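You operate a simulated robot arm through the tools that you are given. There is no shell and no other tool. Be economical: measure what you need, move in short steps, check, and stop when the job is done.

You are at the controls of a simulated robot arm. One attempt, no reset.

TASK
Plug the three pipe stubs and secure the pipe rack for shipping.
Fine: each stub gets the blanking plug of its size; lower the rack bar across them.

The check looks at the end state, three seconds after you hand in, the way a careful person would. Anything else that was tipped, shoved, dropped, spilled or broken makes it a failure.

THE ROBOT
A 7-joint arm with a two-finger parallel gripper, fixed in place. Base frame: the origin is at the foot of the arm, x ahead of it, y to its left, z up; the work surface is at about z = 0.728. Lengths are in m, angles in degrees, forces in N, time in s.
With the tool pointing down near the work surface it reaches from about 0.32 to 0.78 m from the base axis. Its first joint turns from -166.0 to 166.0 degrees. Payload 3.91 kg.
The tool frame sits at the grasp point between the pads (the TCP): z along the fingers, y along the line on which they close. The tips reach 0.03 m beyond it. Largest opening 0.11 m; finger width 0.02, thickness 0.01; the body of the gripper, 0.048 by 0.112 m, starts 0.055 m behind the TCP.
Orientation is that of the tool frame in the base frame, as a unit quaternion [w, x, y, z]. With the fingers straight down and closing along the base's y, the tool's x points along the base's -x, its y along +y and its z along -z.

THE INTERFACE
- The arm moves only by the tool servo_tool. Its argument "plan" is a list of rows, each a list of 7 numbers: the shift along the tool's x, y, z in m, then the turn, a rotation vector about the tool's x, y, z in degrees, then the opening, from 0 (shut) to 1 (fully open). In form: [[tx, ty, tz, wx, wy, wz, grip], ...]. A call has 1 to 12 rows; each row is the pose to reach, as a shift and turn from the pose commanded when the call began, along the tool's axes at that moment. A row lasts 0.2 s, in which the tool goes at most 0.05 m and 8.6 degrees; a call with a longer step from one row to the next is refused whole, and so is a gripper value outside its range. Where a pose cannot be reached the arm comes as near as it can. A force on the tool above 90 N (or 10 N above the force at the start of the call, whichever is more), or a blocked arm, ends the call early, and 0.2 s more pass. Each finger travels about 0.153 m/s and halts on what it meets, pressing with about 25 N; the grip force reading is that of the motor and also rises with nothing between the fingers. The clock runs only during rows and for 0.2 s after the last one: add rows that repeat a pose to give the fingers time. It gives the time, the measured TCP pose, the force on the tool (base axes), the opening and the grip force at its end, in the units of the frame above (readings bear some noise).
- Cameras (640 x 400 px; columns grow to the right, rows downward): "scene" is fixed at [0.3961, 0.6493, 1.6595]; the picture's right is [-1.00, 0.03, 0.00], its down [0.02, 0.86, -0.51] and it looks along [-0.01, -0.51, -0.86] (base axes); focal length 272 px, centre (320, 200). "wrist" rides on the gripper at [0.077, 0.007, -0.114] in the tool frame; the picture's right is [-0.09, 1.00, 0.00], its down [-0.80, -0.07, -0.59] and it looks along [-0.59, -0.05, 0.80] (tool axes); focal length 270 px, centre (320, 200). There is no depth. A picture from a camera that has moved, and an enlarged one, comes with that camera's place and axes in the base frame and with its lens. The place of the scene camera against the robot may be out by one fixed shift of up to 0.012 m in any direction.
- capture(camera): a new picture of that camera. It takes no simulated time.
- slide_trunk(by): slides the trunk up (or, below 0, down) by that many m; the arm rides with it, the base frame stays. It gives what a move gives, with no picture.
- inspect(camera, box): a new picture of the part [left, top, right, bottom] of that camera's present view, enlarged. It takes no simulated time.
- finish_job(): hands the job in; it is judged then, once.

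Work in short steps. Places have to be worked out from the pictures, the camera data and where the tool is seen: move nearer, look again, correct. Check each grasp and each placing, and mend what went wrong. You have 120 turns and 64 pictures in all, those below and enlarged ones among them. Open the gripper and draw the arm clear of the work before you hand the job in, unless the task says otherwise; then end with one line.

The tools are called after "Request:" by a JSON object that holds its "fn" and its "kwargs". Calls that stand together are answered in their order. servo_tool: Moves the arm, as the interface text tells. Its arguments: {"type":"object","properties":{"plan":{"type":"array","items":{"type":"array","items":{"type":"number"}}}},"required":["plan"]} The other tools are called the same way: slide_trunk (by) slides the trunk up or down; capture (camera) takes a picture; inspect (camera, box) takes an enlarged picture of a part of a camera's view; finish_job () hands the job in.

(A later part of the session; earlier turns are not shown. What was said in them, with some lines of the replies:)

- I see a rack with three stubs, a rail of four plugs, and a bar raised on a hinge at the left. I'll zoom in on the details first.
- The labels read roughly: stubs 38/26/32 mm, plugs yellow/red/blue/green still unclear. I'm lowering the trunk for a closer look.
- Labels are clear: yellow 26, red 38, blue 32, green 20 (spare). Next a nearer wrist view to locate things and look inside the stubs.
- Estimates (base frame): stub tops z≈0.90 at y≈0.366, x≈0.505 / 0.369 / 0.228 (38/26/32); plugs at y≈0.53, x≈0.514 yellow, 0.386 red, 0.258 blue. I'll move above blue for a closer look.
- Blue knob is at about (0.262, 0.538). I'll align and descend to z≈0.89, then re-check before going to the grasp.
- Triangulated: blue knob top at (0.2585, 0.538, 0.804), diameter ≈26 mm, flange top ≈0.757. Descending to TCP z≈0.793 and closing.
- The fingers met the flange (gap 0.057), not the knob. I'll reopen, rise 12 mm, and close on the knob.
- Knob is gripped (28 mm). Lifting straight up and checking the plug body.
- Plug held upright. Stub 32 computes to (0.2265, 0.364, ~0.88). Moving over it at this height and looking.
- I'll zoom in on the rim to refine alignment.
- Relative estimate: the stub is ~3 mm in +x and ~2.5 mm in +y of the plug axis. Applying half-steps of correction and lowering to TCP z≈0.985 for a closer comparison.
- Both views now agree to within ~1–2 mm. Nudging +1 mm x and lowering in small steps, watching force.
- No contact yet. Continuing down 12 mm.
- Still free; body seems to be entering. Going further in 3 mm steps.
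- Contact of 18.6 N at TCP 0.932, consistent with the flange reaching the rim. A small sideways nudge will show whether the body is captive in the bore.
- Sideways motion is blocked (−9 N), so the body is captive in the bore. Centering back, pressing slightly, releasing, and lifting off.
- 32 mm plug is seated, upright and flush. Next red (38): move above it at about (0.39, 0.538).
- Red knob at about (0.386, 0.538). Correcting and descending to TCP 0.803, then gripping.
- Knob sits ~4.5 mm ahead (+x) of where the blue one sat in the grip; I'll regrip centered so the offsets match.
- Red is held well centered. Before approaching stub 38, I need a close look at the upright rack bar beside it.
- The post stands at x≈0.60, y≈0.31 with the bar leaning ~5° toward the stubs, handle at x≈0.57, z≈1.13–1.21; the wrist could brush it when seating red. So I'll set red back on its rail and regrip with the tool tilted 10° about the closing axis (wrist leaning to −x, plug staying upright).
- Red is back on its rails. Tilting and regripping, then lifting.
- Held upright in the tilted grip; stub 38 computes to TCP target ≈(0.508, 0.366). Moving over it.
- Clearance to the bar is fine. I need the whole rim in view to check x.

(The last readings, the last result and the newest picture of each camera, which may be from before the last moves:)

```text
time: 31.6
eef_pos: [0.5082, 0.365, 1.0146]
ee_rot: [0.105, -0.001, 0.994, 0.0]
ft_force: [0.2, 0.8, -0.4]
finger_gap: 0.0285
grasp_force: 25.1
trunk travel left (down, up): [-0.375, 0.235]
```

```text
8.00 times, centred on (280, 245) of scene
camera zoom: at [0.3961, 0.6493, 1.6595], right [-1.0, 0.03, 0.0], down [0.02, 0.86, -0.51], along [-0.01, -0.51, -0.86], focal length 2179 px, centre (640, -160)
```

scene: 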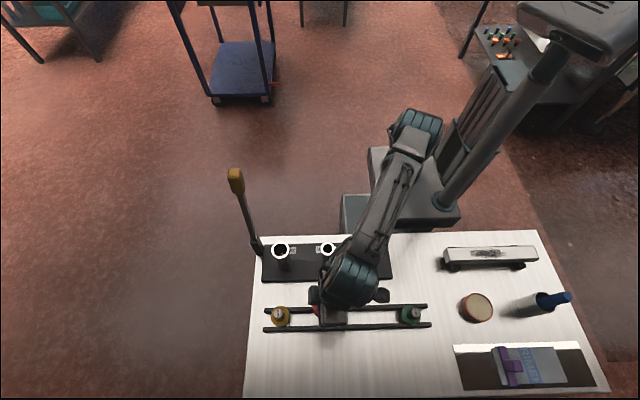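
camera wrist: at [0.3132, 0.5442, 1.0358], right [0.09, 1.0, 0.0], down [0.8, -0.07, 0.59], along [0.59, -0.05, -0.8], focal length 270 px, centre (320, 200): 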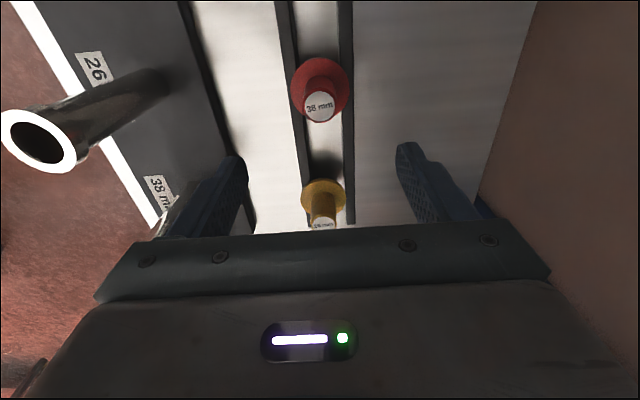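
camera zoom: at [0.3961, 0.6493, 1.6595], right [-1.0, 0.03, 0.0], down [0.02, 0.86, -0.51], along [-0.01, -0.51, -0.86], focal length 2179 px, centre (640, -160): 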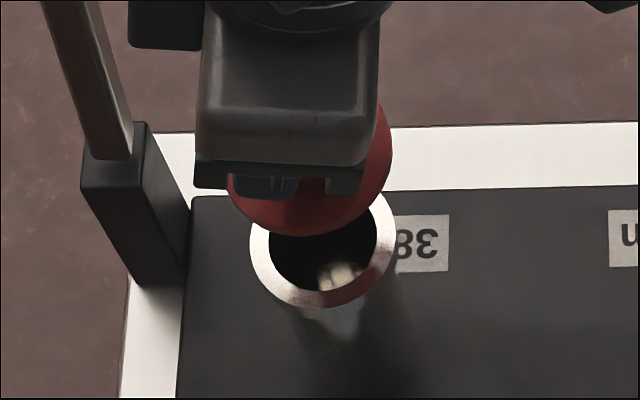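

Stub center ≈0.506–0.508 versus plug ≈0.503; I'll shift +3 mm x, +1 mm y, and lower to just above the rim for a recheck.

Request:
{"fn": "servo_tool", "kwargs": {"plan": [[0.0012, 0.001, 0.02, 0, 0, 0, 0.1], [0.0054, 0.001, 0.0397, 0, 0, 0, 0.1], [0.0054, 0.001, 0.0397, 0, 0, 0, 0.1]]}}

Request:
{"fn": "inspect", "kwargs": {"camera": "scene", "box": [240, 220, 320, 270]}}

Request:
{"fn": "inspect", "kwargs": {"camera": "wrist", "box": [250, 20, 400, 110]}}

```text
time: 32.4
eef_pos: [0.5121, 0.3667, 0.974]
ee_rot: [0.104, 0.0, 0.995, 0.0]
ft_force: [-0.2, -0.4, -0.1]
finger_gap: 0.0284
grasp_force: 24.8
trunk travel left (down, up): [-0.375, 0.235]
```

```text
8.00 times, centred on (280, 245) of scene
camera zoom: at [0.3961, 0.6493, 1.6595], right [-1.0, 0.03, 0.0], down [0.02, 0.86, -0.51], along [-0.01, -0.51, -0.86], focal length 2179 px, centre (640, -160)
```

zoom: 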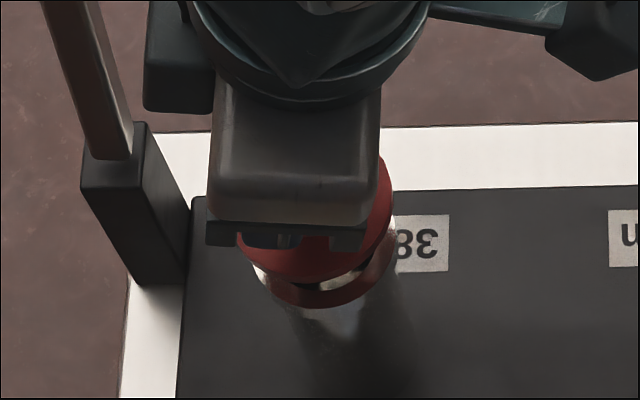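

```text
4.27 times, centred on (325, 65) of wrist
camera zoom: at [0.4125, 0.3733, 1.069], right [0.09, 1.0, 0.02], down [0.66, -0.07, 0.75], along [0.75, -0.05, -0.66], focal length 1153 px, centre (299, 776)
```

zoom: 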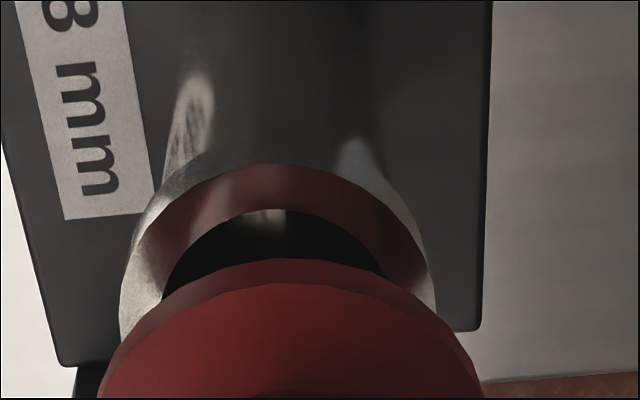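

Aligned to ~1 mm. Descending in small steps toward expected seat at TCP ≈0.936.

Request:
{"fn": "servo_tool", "kwargs": {"plan": [[0.0004, -0.0005, 0.006, 0, 0, 0, 0.1], [0.0017, -0.0005, 0.012, 0, 0, 0, 0.1], [0.0024, -0.0005, 0.0155, 0, 0, 0, 0.1], [0.0031, -0.0005, 0.019, 0, 0, 0, 0.1], [0.0038, -0.0005, 0.0225, 0, 0, 0, 0.1], [0.0046, -0.0005, 0.0256, 0, 0, 0, 0.1], [0.0046, -0.0005, 0.0256, 0, 0, 0, 0.1]]}}

```text
time: 34.0
eef_pos: [0.512, 0.3651, 0.949]
ee_rot: [0.104, 0.0, 0.995, 0.0]
ft_force: [-0.2, 0.1, 0.8]
finger_gap: 0.0286
grasp_force: 25.3
trunk travel left (down, up): [-0.375, 0.235]
```

Request:
{"fn": "servo_tool", "kwargs": {"plan": [[0.0006, 0, 0.003, 0, 0, 0, 0.1], [0.0012, 0, 0.0059, 0, 0, 0, 0.1], [0.0019, 0, 0.0088, 0, 0, 0, 0.1], [0.0023, 0, 0.0108, 0, 0, 0, 0.1], [0.0027, 0, 0.0127, 0, 0, 0, 0.1], [0.0027, 0, 0.0127, 0, 0, 0, 0.1]]}}

Request:
{"fn": "inspect", "kwargs": {"camera": "scene", "box": [240, 220, 320, 270]}}

```text
time: 35.4
eef_pos: [0.5117, 0.3658, 0.935]
ee_rot: [0.104, -0.001, 0.995, 0.0]
ft_force: [0.5, 0.3, 0.4]
finger_gap: 0.0284
grasp_force: 24.7
trunk travel left (down, up): [-0.375, 0.235]
```

```text
8.00 times, centred on (280, 245) of scene
camera zoom: at [0.3961, 0.6493, 1.6595], right [-1.0, 0.03, 0.0], down [0.02, 0.86, -0.51], along [-0.01, -0.51, -0.86], focal length 2179 px, centre (640, -160)
```

zoom: 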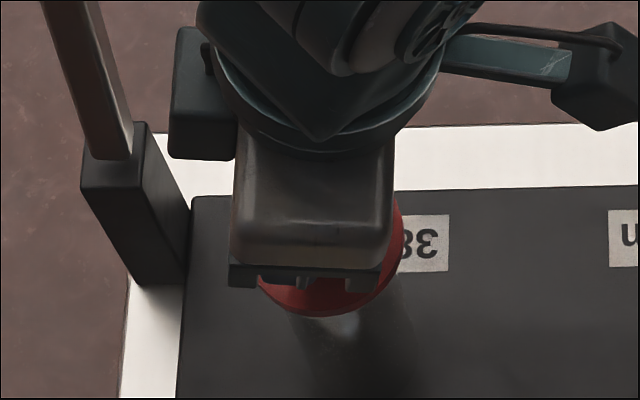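

Body has entered without resistance; a few more millimetres to seat.

Request:
{"fn": "servo_tool", "kwargs": {"plan": [[0.0004, 0, 0.002, 0, 0, 0, 0.1], [0.0008, 0, 0.0039, 0, 0, 0, 0.1], [0.001, 0, 0.005, 0, 0, 0, 0.1], [0.001, 0, 0.005, 0, 0, 0, 0.1]]}}

```text
time: 36.4
eef_pos: [0.5119, 0.3661, 0.9314]
ee_rot: [0.106, -0.001, 0.994, 0.001]
ft_force: [2.7, 3.6, 19.7]
finger_gap: 0.0286
grasp_force: 25.0
trunk travel left (down, up): [-0.375, 0.235]
```

Seating contact (~20 N). Release and retreat straight up.

Request:
{"fn": "servo_tool", "kwargs": {"plan": [[0, 0, 0, 0, 0, 0, 0.25], [0, 0, 0, 0, 0, 0, 0.45], [-0.0042, 0, -0.02, 0, 0, 0, 0.45], [-0.0125, 0, -0.0587, 0, 0, 0, 0.45], [-0.0208, 0, -0.0978, 0, 0, 0, 0.45], [-0.0208, 0, -0.0978, 0, 0, 0, 0.45]]}}

Request:
{"fn": "capture", "kwargs": {"camera": "wrist"}}

```text
time: 37.8
eef_pos: [0.5134, 0.3664, 1.0305]
ee_rot: [0.105, -0.001, 0.994, 0.0]
ft_force: [-0.5, 0.0, 0.4]
finger_gap: 0.0493
grasp_force: 0.0
trunk travel left (down, up): [-0.375, 0.235]
```

```text
18 pictures are left
camera wrist: at [0.4132, 0.3726, 1.1261], right [0.08, 1.0, 0.02], down [0.66, -0.07, 0.75], along [0.75, -0.05, -0.66], focal length 270 px, centre (320, 200)
```

wrist: 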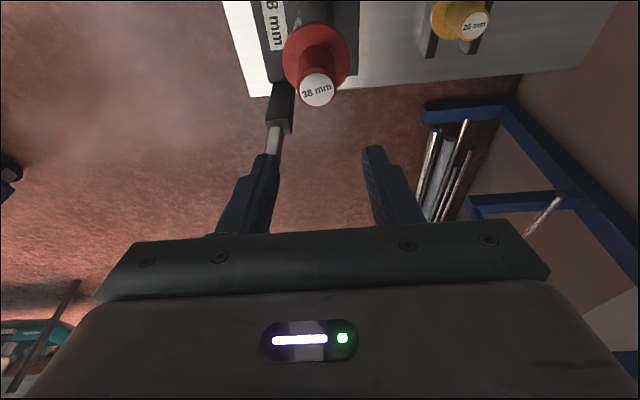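

Red is seated upright. Now to yellow at ≈(0.514, 0.537), restoring the tool to vertical on the way.

Request:
{"fn": "servo_tool", "kwargs": {"plan": [[0, 0.03, 0, 0, 3, 0, 0.45], [0, 0.065, 0, 0, 6, 0, 0.45], [0, 0.1, 0, 0, 9, 0, 0.45], [0, 0.135, 0, 0, 12, 0, 0.45], [0, 0.171, 0, 0, 12, 0, 0.45], [0.0079, 0.171, 0.039, 0, 12, 0, 0.45], [0.0162, 0.171, 0.078, 0, 12, 0, 0.45], [0.0219, 0.171, 0.1078, 0, 12, 0, 0.45], [0.0219, 0.171, 0.1078, 0, 12, 0, 0.45]]}}

Request:
{"fn": "inspect", "kwargs": {"camera": "wrist", "box": [170, 50, 400, 240]}}

```text
time: 39.8
eef_pos: [0.5132, 0.54, 0.92]
ee_rot: [0.0, -0.001, 1.0, 0.001]
ft_force: [-0.3, 0.6, 0.1]
finger_gap: 0.0494
grasp_force: 0.0
out of reach, approached as far as the arm can: row 4, 5, 6, 7
trunk travel left (down, up): [-0.375, 0.235]
```

```text
2.11 times, centred on (285, 145) of wrist
camera zoom: at [0.4357, 0.5464, 1.0343], right [0.09, 1.0, 0.0], down [0.8, -0.07, 0.59], along [0.59, -0.05, -0.8], focal length 569 px, centre (394, 316)
```

zoom: 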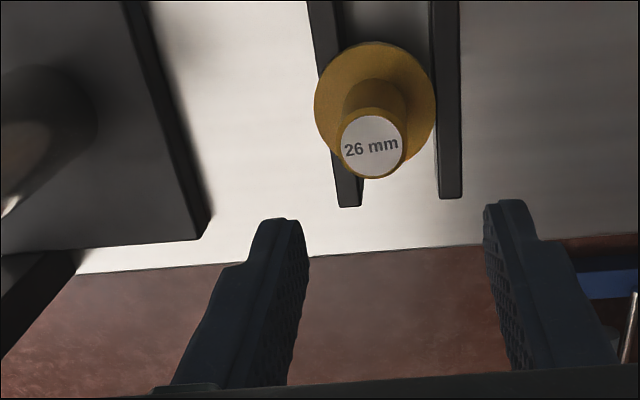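

Yellow knob at about (0.517, 0.531). Correcting and descending to grip at TCP 0.805; the reach limit showed at higher z, so I'll lift by the trunk afterwards.

Request:
{"fn": "servo_tool", "kwargs": {"plan": [[-0.003, -0.0085, 0.03, 0, 0, 0, 0.6], [-0.0055, -0.0085, 0.07, 0, 0, 0, 0.6], [-0.0055, -0.0085, 0.1, 0, 0, 0, 0.6], [-0.0055, -0.0085, 0.115, 0, 0, 0, 0.6], [-0.0055, -0.0085, 0.115, 0, 0, 0, 0.6], [-0.0055, -0.0085, 0.115, 0, 0, 0, 0.3], [-0.0055, -0.0085, 0.115, 0, 0, 0, 0.1], [-0.0055, -0.0085, 0.115, 0, 0, 0, 0.1], [-0.0055, -0.0085, 0.115, 0, 0, 0, 0.1]]}}

Request:
{"fn": "inspect", "kwargs": {"camera": "wrist", "box": [250, 50, 400, 240]}}

```text
time: 41.8
eef_pos: [0.5354, 0.5487, 0.8087]
ee_rot: [0.0, -0.001, 1.0, -0.001]
ft_force: [0.3, 0.1, 0.2]
finger_gap: 0.0109
grasp_force: 0.0
out of reach, approached as far as the arm can: row 1, 2, 3, 4, 5, 6, 7, 8, 9
trunk travel left (down, up): [-0.375, 0.235]
```

```text
2.11 times, centred on (325, 145) of wrist
camera zoom: at [0.4585, 0.5552, 0.9225], right [0.09, 1.0, 0.0], down [0.8, -0.07, 0.59], along [0.59, -0.05, -0.8], focal length 569 px, centre (310, 316)
```

zoom: 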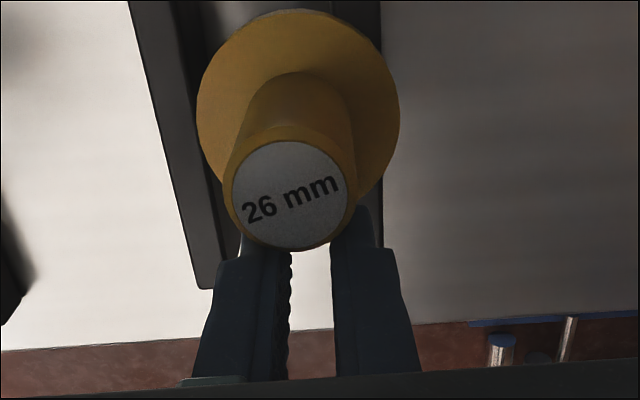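

The arm hit a reach limit and drifted to (0.535, 0.549), closing beside the knob without holding it. I'll rise straight with the trunk and look before retrying.

Request:
{"fn": "slide_trunk", "kwargs": {"by": 0.1}}

Request:
{"fn": "capture", "kwargs": {"camera": "scene"}}

```text
time: 43.1
eef_pos: [0.5353, 0.549, 0.9082]
ee_rot: [-0.001, 0.0, 1.0, -0.001]
ft_force: [0.4, 0.3, 0.5]
finger_gap: 0.011
grasp_force: 0.2
trunk travel left (down, up): [-0.475, 0.135]
```

```text
15 pictures are left
```

scene: 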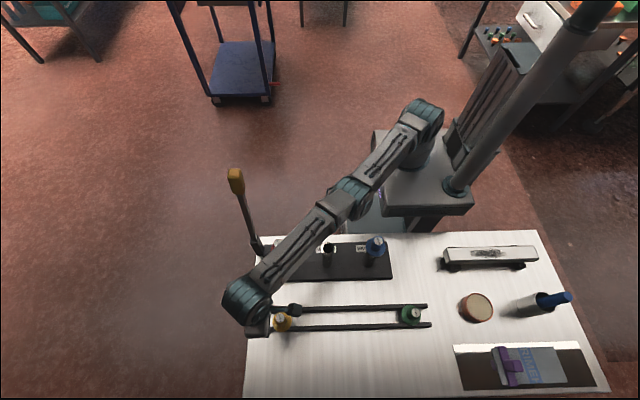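

Yellow is undisturbed on its rails. I'll open the fingers and hold, to see where the controller believes the commanded pose is.

Request:
{"fn": "servo_tool", "kwargs": {"plan": [[0, 0, -0.03, 0, 0, 0, 0.2], [0, 0, -0.03, 0, 0, 0, 0.2]]}}

```text
time: 43.7
eef_pos: [0.535, 0.5479, 0.9386]
ee_rot: [-0.001, 0.0, 1.0, -0.001]
ft_force: [-0.2, -0.5, 0.3]
finger_gap: 0.022
grasp_force: 0.1
trunk travel left (down, up): [-0.475, 0.135]
```

Reachable here. Pulling back toward the base to re-bend the elbow.

Request:
{"fn": "servo_tool", "kwargs": {"plan": [[0.025, -0.025, -0.01, 0, 0, 0, 0.45], [0.05, -0.05, -0.01, 0, 0, 0, 0.45], [0.08, -0.06, -0.01, 0, 0, 0, 0.45], [0.08, -0.06, -0.01, 0, 0, 0, 0.45]]}}

```text
time: 44.7
eef_pos: [0.5072, 0.5603, 0.9684]
ee_rot: [-0.001, -0.001, 1.0, 0.0]
ft_force: [0.6, 0.4, 0.3]
finger_gap: 0.0494
grasp_force: 0.0
out of reach, approached as far as the arm can: row 1, 2, 3, 4
trunk travel left (down, up): [-0.475, 0.135]
```

Inward motion is stuck near a straight-arm singularity. Let me see the arm posture.

Request:
{"fn": "inspect", "kwargs": {"camera": "scene", "box": [200, 80, 480, 345]}}

```text
1.51 times, centred on (340, 212) of scene
camera zoom: at [0.3961, 0.6493, 1.6595], right [-1.0, 0.03, 0.0], down [0.02, 0.86, -0.51], along [-0.01, -0.51, -0.86], focal length 411 px, centre (290, 181)
```

zoom: 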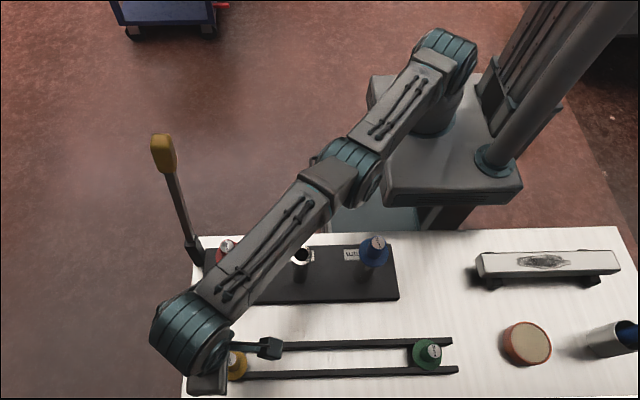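

Arm is nearly straight. I'll draw inward radially in small slow steps.

Request:
{"fn": "servo_tool", "kwargs": {"plan": [[0.002, -0.002, 0, 0, 0, 0, 0.45], [0.004, -0.0044, 0, 0, 0, 0, 0.45], [0.006, -0.0066, 0, 0, 0, 0, 0.45], [0.008, -0.009, 0, 0, 0, 0, 0.45], [0.01, -0.011, 0, 0, 0, 0, 0.45], [0.012, -0.013, 0, 0, 0, 0, 0.45], [0.015, -0.0165, 0, 0, 0, 0, 0.45], [0.018, -0.02, 0, 0, 0, 0, 0.45], [0.021, -0.023, 0, 0, 0, 0, 0.45], [0.024, -0.0265, 0, 0, 0, 0, 0.45], [0.027, -0.03, 0, 0, 0, 0, 0.45], [0.027, -0.03, 0, 0, 0, 0, 0.45]]}}

```text
time: 47.3
eef_pos: [0.5113, 0.556, 0.9711]
ee_rot: [-0.001, 0.001, 1.0, -0.001]
ft_force: [-1.0, -0.7, 0.1]
finger_gap: 0.0497
grasp_force: 0.1
out of reach, approached as far as the arm can: row 1, 2, 3, 4, 5, 6, 7, 8, 9, 10, 11, 12
trunk travel left (down, up): [-0.475, 0.135]
```

Possibly the elbow sits on the wrong side of straight against its limit. Stretching outward fully first, then drawing in.

Request:
{"fn": "servo_tool", "kwargs": {"plan": [[-0.015, 0.016, 0, 0, 0, 0, 0.45], [-0.03, 0.033, 0, 0, 0, 0, 0.45], [-0.05, 0.055, 0, 0, 0, 0, 0.45], [-0.05, 0.055, 0, 0, 0, 0, 0.45]]}}

Request:
{"fn": "servo_tool", "kwargs": {"plan": [[0.01, -0.011, 0, 0, 0, 0, 0.45], [0.02, -0.022, 0, 0, 0, 0, 0.45], [0.03, -0.033, 0, 0, 0, 0, 0.45], [0.04, -0.044, 0, 0, 0, 0, 0.45], [0.04, -0.044, 0, 0, 0, 0, 0.45]]}}

```text
time: 48.3
eef_pos: [0.5185, 0.5538, 0.9699]
ee_rot: [0.0, 0.0, 1.0, -0.001]
ft_force: [0.5, 0.9, -0.5]
finger_gap: 0.0494
grasp_force: 0.1
out of reach, approached as far as the arm can: row 1, 2, 3, 4
trunk travel left (down, up): [-0.475, 0.135]
```

```text
time: 49.5
eef_pos: [0.5148, 0.5528, 0.9757]
ee_rot: [-0.001, 0.0, 1.0, -0.001]
ft_force: [0.0, -0.3, 0.8]
finger_gap: 0.0496
grasp_force: 0.0
out of reach, approached as far as the arm can: row 1, 2, 3, 4, 5
trunk travel left (down, up): [-0.475, 0.135]
```

Try vertical motion to break out: raise 8 cm while coming inward slightly.

Request:
{"fn": "servo_tool", "kwargs": {"plan": [[0.0, 0.0, -0.03, 0, 0, 0, 0.45], [0.01, -0.01, -0.06, 0, 0, 0, 0.45], [0.02, -0.02, -0.1, 0, 0, 0, 0.45], [0.03, -0.03, -0.14, 0, 0, 0, 0.45], [0.04, -0.04, -0.18, 0, 0, 0, 0.45], [0.04, -0.04, -0.18, 0, 0, 0, 0.45]]}}

```text
time: 50.9
eef_pos: [0.473, 0.5096, 1.1544]
ee_rot: [-0.001, -0.002, 1.0, -0.001]
ft_force: [-0.7, -0.3, 0.4]
finger_gap: 0.0496
grasp_force: 0.1
trunk travel left (down, up): [-0.475, 0.135]
```

Out of the stuck pose. Continuing inward then down a bit to bend the elbow properly.

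Request:
{"fn": "servo_tool", "kwargs": {"plan": [[0.02, -0.015, 0, 0, 0, 0, 0.45], [0.04, -0.03, 0, 0, 0, 0, 0.45], [0.06, -0.045, 0, 0, 0, 0, 0.45], [0.08, -0.06, 0, 0, 0, 0, 0.45], [0.08, -0.06, 0.03, 0, 0, 0, 0.45], [0.08, -0.06, 0.06, 0, 0, 0, 0.45], [0.08, -0.06, 0.06, 0, 0, 0, 0.45]]}}

Request:
{"fn": "capture", "kwargs": {"camera": "scene"}}

```text
time: 52.5
eef_pos: [0.3966, 0.45, 1.0967]
ee_rot: [0.0, 0.0, 1.0, -0.001]
ft_force: [0.4, 0.2, 0.9]
finger_gap: 0.0495
grasp_force: 0.1
trunk travel left (down, up): [-0.475, 0.135]
```

```text
13 pictures are left
```

scene: 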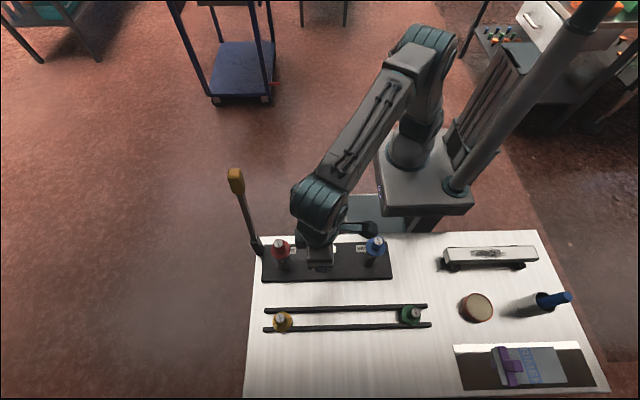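

The elbow is bent again. Yellow's knob looks shifted slightly in the view; inspecting.

Request:
{"fn": "inspect", "kwargs": {"camera": "scene", "box": [250, 292, 330, 342]}}

```text
8.00 times, centred on (290, 317) of scene
camera zoom: at [0.3961, 0.6493, 1.6595], right [-1.0, 0.03, 0.0], down [0.02, 0.86, -0.51], along [-0.01, -0.51, -0.86], focal length 2179 px, centre (560, -736)
```

zoom: 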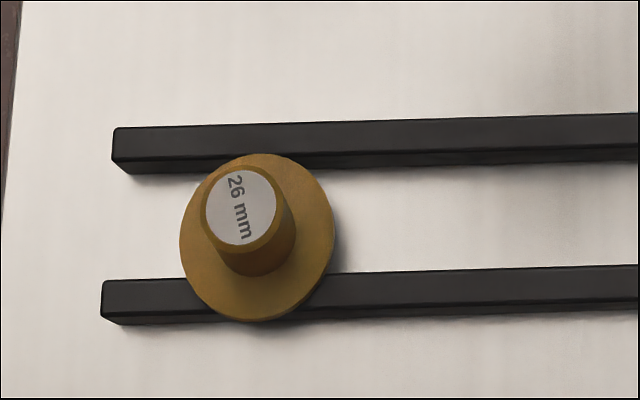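

Yellow was nudged to about (0.511, 0.543) but is still upright on the rails. The failure came from passing z≈1.03 at far radius (out of sphere); now I'll descend first near the rack, then go outward low at z≈0.90.

Request:
{"fn": "servo_tool", "kwargs": {"plan": [[0, 0.015, 0.045, 0, 0, 0, 0.45], [0, 0.03, 0.09, 0, 0, 0, 0.45], [0, 0.04, 0.135, 0, 0, 0, 0.45], [-0.01, 0.05, 0.175, 0, 0, 0, 0.45], [-0.04, 0.06, 0.19, 0, 0, 0, 0.45], [-0.075, 0.075, 0.19, 0, 0, 0, 0.45], [-0.11, 0.093, 0.19, 0, 0, 0, 0.45], [-0.11, 0.093, 0.19, 0, 0, 0, 0.45]]}}

Request:
{"fn": "inspect", "kwargs": {"camera": "wrist", "box": [170, 50, 400, 240]}}

```text
time: 54.3
eef_pos: [0.5048, 0.545, 0.9071]
ee_rot: [-0.001, 0.0, 1.0, -0.001]
ft_force: [-0.7, 0.6, -0.4]
finger_gap: 0.0495
grasp_force: 0.0
trunk travel left (down, up): [-0.475, 0.135]
```

```text
2.11 times, centred on (285, 145) of wrist
camera zoom: at [0.4281, 0.5511, 1.0212], right [0.09, 1.0, 0.0], down [0.8, -0.07, 0.59], along [0.59, -0.05, -0.8], focal length 569 px, centre (394, 316)
```

zoom: 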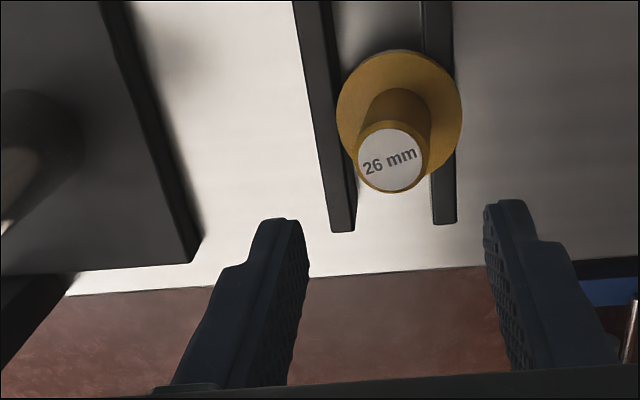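

Knob at (0.511, 0.543). Moving +8 mm x and down to TCP 0.805, then closing.

Request:
{"fn": "servo_tool", "kwargs": {"plan": [[-0.004, -0.001, 0.03, 0, 0, 0, 0.5], [-0.0075, -0.001, 0.06, 0, 0, 0, 0.5], [-0.0075, -0.001, 0.085, 0, 0, 0, 0.5], [-0.0075, -0.001, 0.102, 0, 0, 0, 0.5], [-0.0075, -0.001, 0.102, 0, 0, 0, 0.5], [-0.0075, -0.001, 0.102, 0, 0, 0, 0.25], [-0.0075, -0.001, 0.102, 0, 0, 0, 0.1], [-0.0075, -0.001, 0.102, 0, 0, 0, 0.1]]}}

Request:
{"fn": "inspect", "kwargs": {"camera": "wrist", "box": [250, 50, 400, 240]}}

```text
time: 56.1
eef_pos: [0.5097, 0.5464, 0.805]
ee_rot: [-0.001, -0.001, 1.0, 0.001]
ft_force: [0.4, 4.6, 1.5]
finger_gap: 0.0285
grasp_force: 24.6
trunk travel left (down, up): [-0.475, 0.135]
```

```text
2.11 times, centred on (325, 145) of wrist
camera zoom: at [0.4324, 0.5524, 0.9192], right [0.09, 1.0, 0.0], down [0.8, -0.07, 0.59], along [0.59, -0.05, -0.8], focal length 569 px, centre (310, 316)
```

zoom: 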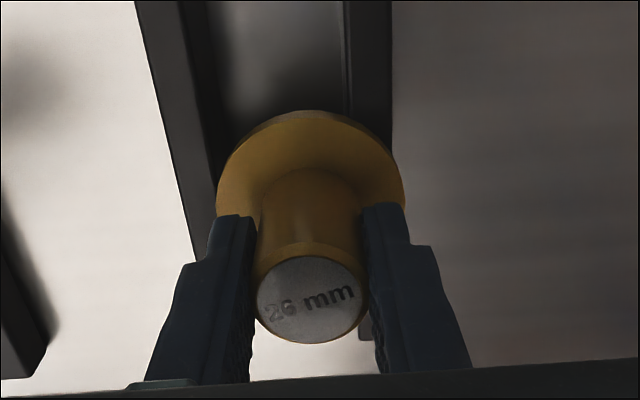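

Yellow gripped. Lifting while coming inward, then over stub 26 (target ≈(0.367, 0.366)).

Request:
{"fn": "servo_tool", "kwargs": {"plan": [[0, 0, -0.03, 0, 0, 0, 0.1], [0.01, -0.01, -0.07, 0, 0, 0, 0.1], [0.034, -0.034, -0.104, 0, 0, 0, 0.1], [0.058, -0.058, -0.138, 0, 0, 0, 0.1], [0.08, -0.09, -0.168, 0, 0, 0, 0.1], [0.1, -0.12, -0.195, 0, 0, 0, 0.1], [0.12, -0.15, -0.215, 0, 0, 0, 0.1], [0.143, -0.18, -0.215, 0, 0, 0, 0.1], [0.143, -0.18, -0.215, 0, 0, 0, 0.1], [0.143, -0.18, -0.215, 0, 0, 0, 0.1]]}}

Request:
{"fn": "inspect", "kwargs": {"camera": "wrist", "box": [240, 50, 400, 200]}}

```text
time: 58.3
eef_pos: [0.3657, 0.3646, 1.0198]
ee_rot: [-0.001, 0.0, 1.0, -0.001]
ft_force: [0.4, 0.0, -0.4]
finger_gap: 0.0283
grasp_force: 25.0
trunk travel left (down, up): [-0.475, 0.135]
```

```text
2.67 times, centred on (320, 125) of wrist
camera zoom: at [0.2895, 0.3715, 1.1337], right [0.09, 1.0, 0.0], down [0.8, -0.07, 0.59], along [0.59, -0.05, -0.8], focal length 721 px, centre (320, 400)
```

zoom: 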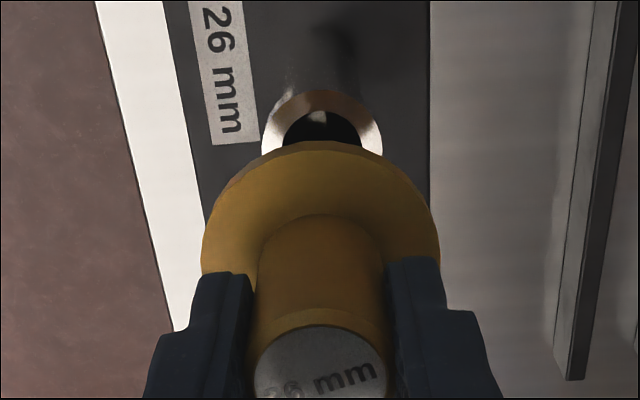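

Alignment: plug (0.3668, 0.3662) vs stub (≈0.3675, 0.3661). Descending with +0.5 mm x.

Request:
{"fn": "servo_tool", "kwargs": {"plan": [[-0.0005, 0, 0.02, 0, 0, 0, 0.1], [-0.0005, 0, 0.04, 0, 0, 0, 0.1], [-0.0005, 0, 0.05, 0, 0, 0, 0.1], [-0.0005, 0, 0.056, 0, 0, 0, 0.1], [-0.0005, 0, 0.061, 0, 0, 0, 0.1], [-0.0005, 0, 0.066, 0, 0, 0, 0.1], [-0.0005, 0, 0.066, 0, 0, 0, 0.1]]}}

```text
time: 59.9
eef_pos: [0.3703, 0.3637, 0.9545]
ee_rot: [0.0, 0.0, 1.0, 0.0]
ft_force: [-0.1, -0.1, -0.4]
finger_gap: 0.0282
grasp_force: 25.0
trunk travel left (down, up): [-0.475, 0.135]
```

Request:
{"fn": "servo_tool", "kwargs": {"plan": [[0, 0, 0.003, 0, 0, 0, 0.1], [0, 0, 0.006, 0, 0, 0, 0.1], [0, 0, 0.009, 0, 0, 0, 0.1], [0, 0, 0.012, 0, 0, 0, 0.1], [0, 0, 0.015, 0, 0, 0, 0.1], [0, 0, 0.015, 0, 0, 0, 0.1]]}}

```text
time: 61.3
eef_pos: [0.3699, 0.364, 0.9388]
ee_rot: [0.0, 0.0, 1.0, -0.001]
ft_force: [1.4, 0.4, 0.4]
finger_gap: 0.0287
grasp_force: 24.6
trunk travel left (down, up): [-0.475, 0.135]
```

Request:
{"fn": "servo_tool", "kwargs": {"plan": [[0, 0, 0.002, 0, 0, 0, 0.1], [0, 0, 0.004, 0, 0, 0, 0.1], [0, 0, 0.006, 0, 0, 0, 0.1], [0, 0, 0.007, 0, 0, 0, 0.1], [0, 0, 0.007, 0, 0, 0, 0.1]]}}

Request:
{"fn": "inspect", "kwargs": {"camera": "scene", "box": [240, 200, 400, 300]}}

```text
time: 62.5
eef_pos: [0.3689, 0.3638, 0.9331]
ee_rot: [0.0, 0.0, 1.0, 0.0]
ft_force: [-0.8, -0.4, 13.4]
finger_gap: 0.0284
grasp_force: 25.2
trunk travel left (down, up): [-0.475, 0.135]
```

```text
4.00 times, centred on (320, 250) of scene
camera zoom: at [0.3961, 0.6493, 1.6595], right [-1.0, 0.03, 0.0], down [0.02, 0.86, -0.51], along [-0.01, -0.51, -0.86], focal length 1090 px, centre (320, 0)
```

zoom: 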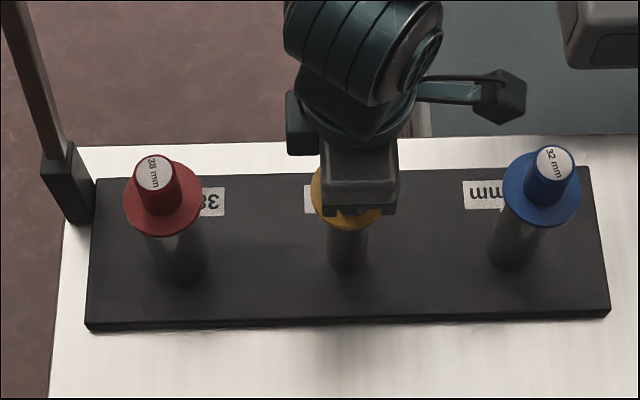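

Yellow is seated at the same height as the others (TCP 0.933). Releasing and rising.

Request:
{"fn": "servo_tool", "kwargs": {"plan": [[0, 0, -0.001, 0, 0, 0, 0.25], [0, 0, -0.001, 0, 0, 0, 0.45], [0, 0, -0.03, 0, 0, 0, 0.45], [0, 0, -0.075, 0, 0, 0, 0.45], [0, 0, -0.12, 0, 0, 0, 0.45], [0, 0, -0.16, 0, 0, 0, 0.45], [0, 0, -0.16, 0, 0, 0, 0.45]]}}

Request:
{"fn": "slide_trunk", "kwargs": {"by": 0.1}}

```text
time: 64.1
eef_pos: [0.3688, 0.3665, 1.0919]
ee_rot: [-0.001, 0.0, 1.0, -0.001]
ft_force: [0.0, 0.2, -0.3]
finger_gap: 0.0494
grasp_force: 0.0
trunk travel left (down, up): [-0.475, 0.135]
```

```text
time: 65.4
eef_pos: [0.3709, 0.3665, 1.1926]
ee_rot: [-0.001, 0.0, 1.0, -0.001]
ft_force: [-0.2, -0.2, -0.3]
finger_gap: 0.0496
grasp_force: 0.0
trunk travel left (down, up): [-0.575, 0.035]
```

Now move to (0.46, 0.312, 1.20) with fingers fully open, short of the handle, and look.

Request:
{"fn": "servo_tool", "kwargs": {"plan": [[-0.02, -0.015, 0, 0, 0, 0, 0.7], [-0.045, -0.03, -0.003, 0, 0, 0, 1], [-0.07, -0.045, -0.005, 0, 0, 0, 1], [-0.09, -0.0545, -0.007, 0, 0, 0, 1], [-0.09, -0.0545, -0.007, 0, 0, 0, 1]]}}

Request:
{"fn": "capture", "kwargs": {"camera": "wrist"}}

```text
time: 66.6
eef_pos: [0.4588, 0.3114, 1.1997]
ee_rot: [-0.002, 0.0, 1.0, 0.0]
ft_force: [-0.2, -0.1, 0.1]
finger_gap: 0.1101
grasp_force: 0.1
trunk travel left (down, up): [-0.575, 0.035]
```

```text
7 pictures are left
camera wrist: at [0.3808, 0.3188, 1.3143], right [0.09, 1.0, 0.0], down [0.8, -0.07, 0.59], along [0.59, -0.05, -0.8], focal length 270 px, centre (320, 200)
```

wrist: 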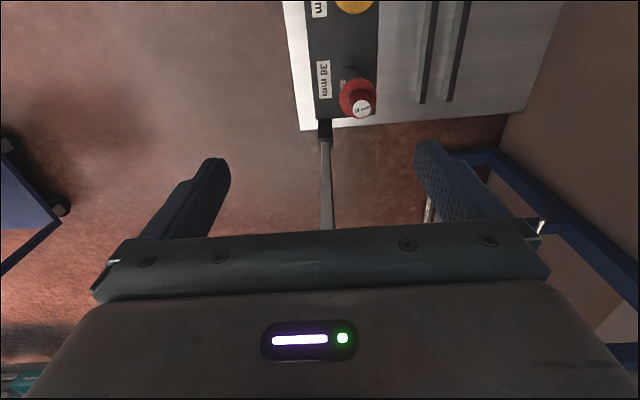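

Bar is at y≈0.311, aligned with the TCP. Sliding in +x to straddle the handle (x≈0.565) at z≈1.185, then closing.

Request:
{"fn": "servo_tool", "kwargs": {"plan": [[-0.03, 0, 0, 0, 0, 0, 1], [-0.06, 0, 0.005, 0, 0, 0, 1], [-0.09, 0, 0.012, 0, 0, 0, 1], [-0.107, 0, 0.015, 0, 0, 0, 1], [-0.107, 0, 0.015, 0, 0, 0, 1], [-0.107, 0, 0.015, 0, 0, 0, 0.6], [-0.107, 0, 0.015, 0, 0, 0, 0.3], [-0.107, 0, 0.015, 0, 0, 0, 0.15], [-0.107, 0, 0.015, 0, 0, 0, 0.15]]}}

Request:
{"fn": "inspect", "kwargs": {"camera": "scene", "box": [215, 140, 325, 260]}}

```text
time: 68.6
eef_pos: [0.5682, 0.3111, 1.1842]
ee_rot: [-0.001, 0.0, 1.0, -0.001]
ft_force: [-1.5, -8.3, -3.9]
finger_gap: 0.0279
grasp_force: 44.9
trunk travel left (down, up): [-0.575, 0.035]
```

```text
3.33 times, centred on (270, 200) of scene
camera zoom: at [0.3961, 0.6493, 1.6595], right [-1.0, 0.03, 0.0], down [0.02, 0.86, -0.51], along [-0.01, -0.51, -0.86], focal length 908 px, centre (487, 200)
```

zoom: 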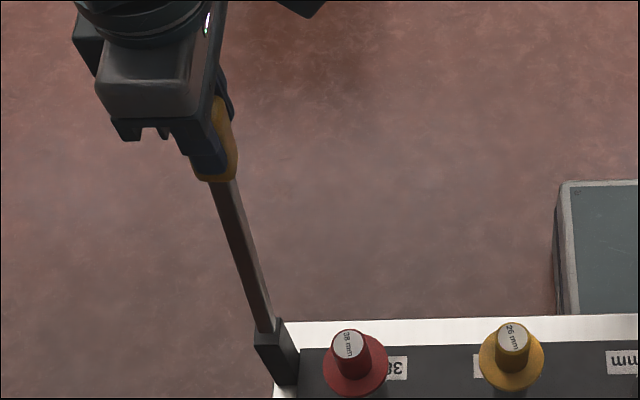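

Handle is gripped. Swinging it along the hinge arc (hinge ≈(0.592, 0.84), radius ≈0.345), letting it pivot between the pads; first ~20°.

Request:
{"fn": "servo_tool", "kwargs": {"plan": [[0.0209, 0, 0.0018, 0, 0, 0, 0.15], [0.0418, 0, 0.0053, 0, 0, 0, 0.15], [0.0622, 0, 0.0099, 0, 0, 0, 0.15], [0.0826, 0, 0.0159, 0, 0, 0, 0.15], [0.1022, 0, 0.0231, 0, 0, 0, 0.15], [0.1218, 0, 0.0313, 0, 0, 0, 0.15], [0.1218, 0, 0.0313, 0, 0, 0, 0.15]]}}

```text
time: 70.2
eef_pos: [0.4454, 0.3112, 1.1518]
ee_rot: [-0.001, 0.001, 1.0, 0.0]
ft_force: [5.5, -8.7, -5.4]
finger_gap: 0.0279
grasp_force: 44.7
trunk travel left (down, up): [-0.575, 0.035]
```

Low forces; continuing to ~30°.

Request:
{"fn": "servo_tool", "kwargs": {"plan": [[0.019, 0, 0.0097, 0, 0, 0, 0.15], [0.037, 0, 0.0201, 0, 0, 0, 0.15], [0.0545, 0, 0.032, 0, 0, 0, 0.15], [0.0713, 0, 0.0446, 0, 0, 0, 0.15], [0.0872, 0, 0.0584, 0, 0, 0, 0.15], [0.1024, 0, 0.073, 0, 0, 0, 0.15], [0.1165, 0, 0.0886, 0, 0, 0, 0.15], [0.1297, 0, 0.105, 0, 0, 0, 0.15], [0.1418, 0, 0.1222, 0, 0, 0, 0.15], [0.153, 0, 0.1402, 0, 0, 0, 0.15], [0.153, 0, 0.1402, 0, 0, 0, 0.15]]}}

Request:
{"fn": "capture", "kwargs": {"camera": "scene"}}

```text
time: 72.6
eef_pos: [0.2931, 0.3093, 1.0127]
ee_rot: [-0.001, -0.002, 1.0, 0.0]
ft_force: [3.2, -5.9, -0.4]
finger_gap: 0.028
grasp_force: 45.5
trunk travel left (down, up): [-0.575, 0.035]
```

```text
5 pictures are left
```

scene: 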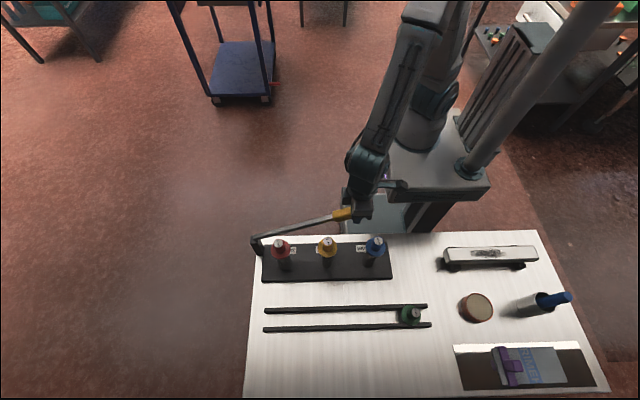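

Smooth. Continuing to ~12° above horizontal, keeping the palm above the blue knob.

Request:
{"fn": "servo_tool", "kwargs": {"plan": [[0.0073, 0, 0.0132, 0, 0, 0, 0.15], [0.0139, 0, 0.0267, 0, 0, 0, 0.15], [0.02, 0, 0.0405, 0, 0, 0, 0.15], [0.0254, 0, 0.0545, 0, 0, 0, 0.15], [0.0302, 0, 0.0688, 0, 0, 0, 0.15], [0.0345, 0, 0.0832, 0, 0, 0, 0.15], [0.0387, 0, 0.1008, 0, 0, 0, 0.15], [0.0387, 0, 0.1008, 0, 0, 0, 0.15]]}}

Request:
{"fn": "inspect", "kwargs": {"camera": "scene", "box": [240, 180, 420, 290]}}

```text
time: 74.4
eef_pos: [0.2544, 0.3095, 0.9121]
ee_rot: [-0.001, 0.001, 1.0, -0.001]
ft_force: [10.0, -9.4, -1.9]
finger_gap: 0.0279
grasp_force: 45.0
trunk travel left (down, up): [-0.575, 0.035]
```

```text
3.56 times, centred on (330, 235) of scene
camera zoom: at [0.3961, 0.6493, 1.6595], right [-1.0, 0.03, 0.0], down [0.02, 0.86, -0.51], along [-0.01, -0.51, -0.86], focal length 969 px, centre (284, 76)
```

zoom: 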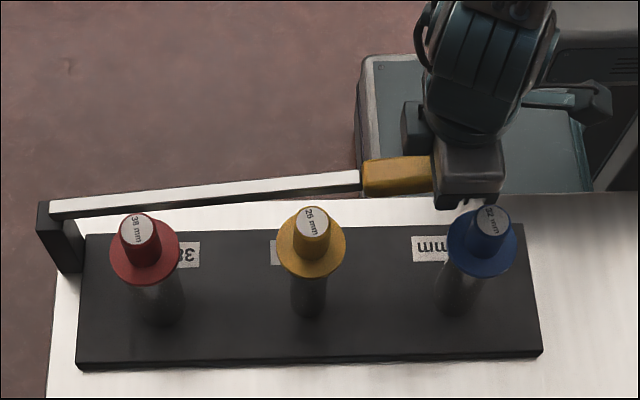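

About 12° remain. Releasing the handle and rising, then I'll press the bar down with closed fingertips in the gap between blue and yellow (x≈0.297).

Request:
{"fn": "servo_tool", "kwargs": {"plan": [[0, 0, 0, 0, 0, 0, 0.35], [0, 0, 0, 0, 0, 0, 0.4], [0, 0, -0.03, 0, 0, 0, 0.4], [0, 0, -0.07, 0, 0, 0, 0.4], [-0.022, 0.001, -0.1, 0, 0, 0, 0.2], [-0.043, 0.001, -0.1, 0, 0, 0, 0], [-0.043, 0.001, -0.1, 0, 0, 0, 0], [-0.043, 0.001, -0.1, 0, 0, 0, 0]]}}

Request:
{"fn": "inspect", "kwargs": {"camera": "scene", "box": [240, 180, 420, 290]}}

```text
time: 76.2
eef_pos: [0.2959, 0.3144, 1.0131]
ee_rot: [-0.001, 0.0, 1.0, -0.001]
ft_force: [0.2, 0.6, 0.6]
finger_gap: 0.0003
grasp_force: 25.3
trunk travel left (down, up): [-0.575, 0.035]
```

```text
3.56 times, centred on (330, 235) of scene
camera zoom: at [0.3961, 0.6493, 1.6595], right [-1.0, 0.03, 0.0], down [0.02, 0.86, -0.51], along [-0.01, -0.51, -0.86], focal length 969 px, centre (284, 76)
```

zoom: 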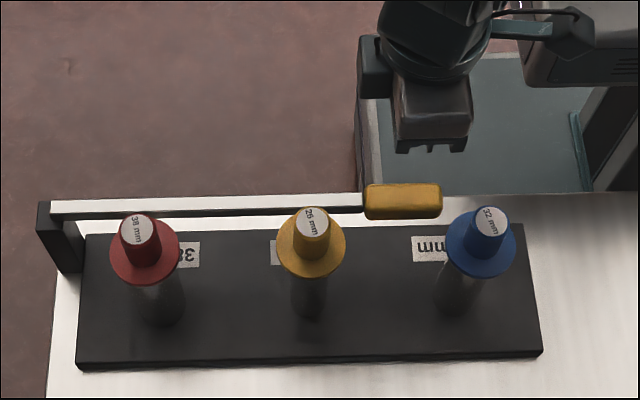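

The bar settled to about horizontal on release. I'll press lightly from above to confirm it is fully down.

Request:
{"fn": "servo_tool", "kwargs": {"plan": [[0, -0.003, 0.04, 0, 0, 0, 0], [0, -0.003, 0.08, 0, 0, 0, 0], [0, -0.003, 0.1, 0, 0, 0, 0], [0, -0.003, 0.105, 0, 0, 0, 0], [0, -0.003, 0.109, 0, 0, 0, 0], [0, -0.003, 0.113, 0, 0, 0, 0], [0, -0.003, 0.113, 0, 0, 0, 0]]}}

```text
time: 77.8
eef_pos: [0.2965, 0.3095, 0.8984]
ee_rot: [-0.001, 0.0, 1.0, -0.001]
ft_force: [-0.3, -0.4, 0.5]
finger_gap: 0.0002
grasp_force: 24.9
trunk travel left (down, up): [-0.575, 0.035]
```

Request:
{"fn": "servo_tool", "kwargs": {"plan": [[0, 0, 0.003, 0, 0, 0, 0], [0, 0, 0.006, 0, 0, 0, 0], [0, 0, 0.009, 0, 0, 0, 0], [0, 0, 0.012, 0, 0, 0, 0], [0, 0, 0.012, 0, 0, 0, 0]]}}

```text
time: 79.0
eef_pos: [0.2955, 0.3095, 0.8894]
ee_rot: [0.002, 0.0, 1.0, 0.002]
ft_force: [2.1, -1.3, 38.7]
finger_gap: 0.0
grasp_force: 24.7
trunk travel left (down, up): [-0.575, 0.035]
```

Firm stop (39 N) with the bar top at z≈0.86, so the bar is fully down. Retreating up and clear.

Request:
{"fn": "servo_tool", "kwargs": {"plan": [[0, 0, -0.02, 0, 0, 0, 0], [0, 0, -0.06, 0, 0, 0, 0], [0, 0, -0.1, 0, 0, 0, 0.2], [0, 0, -0.145, 0, 0, 0, 0.5], [0, 0, -0.19, 0, 0, 0, 0.8], [0.02, 0, -0.23, 0, 0, 0, 1], [0.04, 0, -0.26, 0, 0, 0, 1], [0.04, 0, -0.26, 0, 0, 0, 1]]}}

Request:
{"fn": "capture", "kwargs": {"camera": "scene"}}

Request:
{"fn": "inspect", "kwargs": {"camera": "scene", "box": [240, 180, 420, 290]}}

```text
time: 80.8
eef_pos: [0.257, 0.3082, 1.1467]
ee_rot: [-0.001, 0.0, 1.0, -0.001]
ft_force: [0.2, 0.5, 0.5]
finger_gap: 0.1102
grasp_force: 0.0
trunk travel left (down, up): [-0.575, 0.035]
```

```text
2 pictures are left
```

scene: 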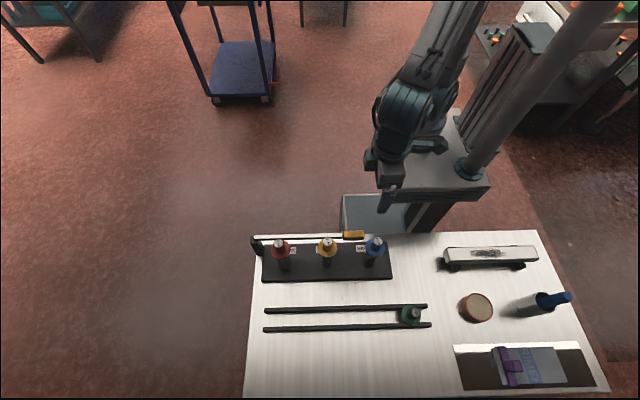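

```text
3.56 times, centred on (330, 235) of scene
camera zoom: at [0.3961, 0.6493, 1.6595], right [-1.0, 0.03, 0.0], down [0.02, 0.86, -0.51], along [-0.01, -0.51, -0.86], focal length 969 px, centre (284, 76)
```

zoom: 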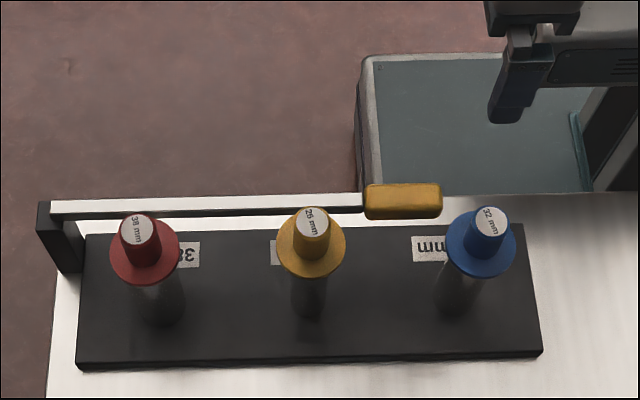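

All three plugs are seated in their matching stubs, the bar is down, the spare green plug is undisturbed and the arm is clear. Handing in.

Request:
{"fn": "finish_job", "kwargs": {}}

```text
The job is handed in.
```

The 38, 26 and 32 mm stubs each have their matching plug seated, and the rack bar is lowered to its stop; I nudged the yellow 26 mm plug about 13 mm along its rails on a failed first grasp, but it stayed upright.
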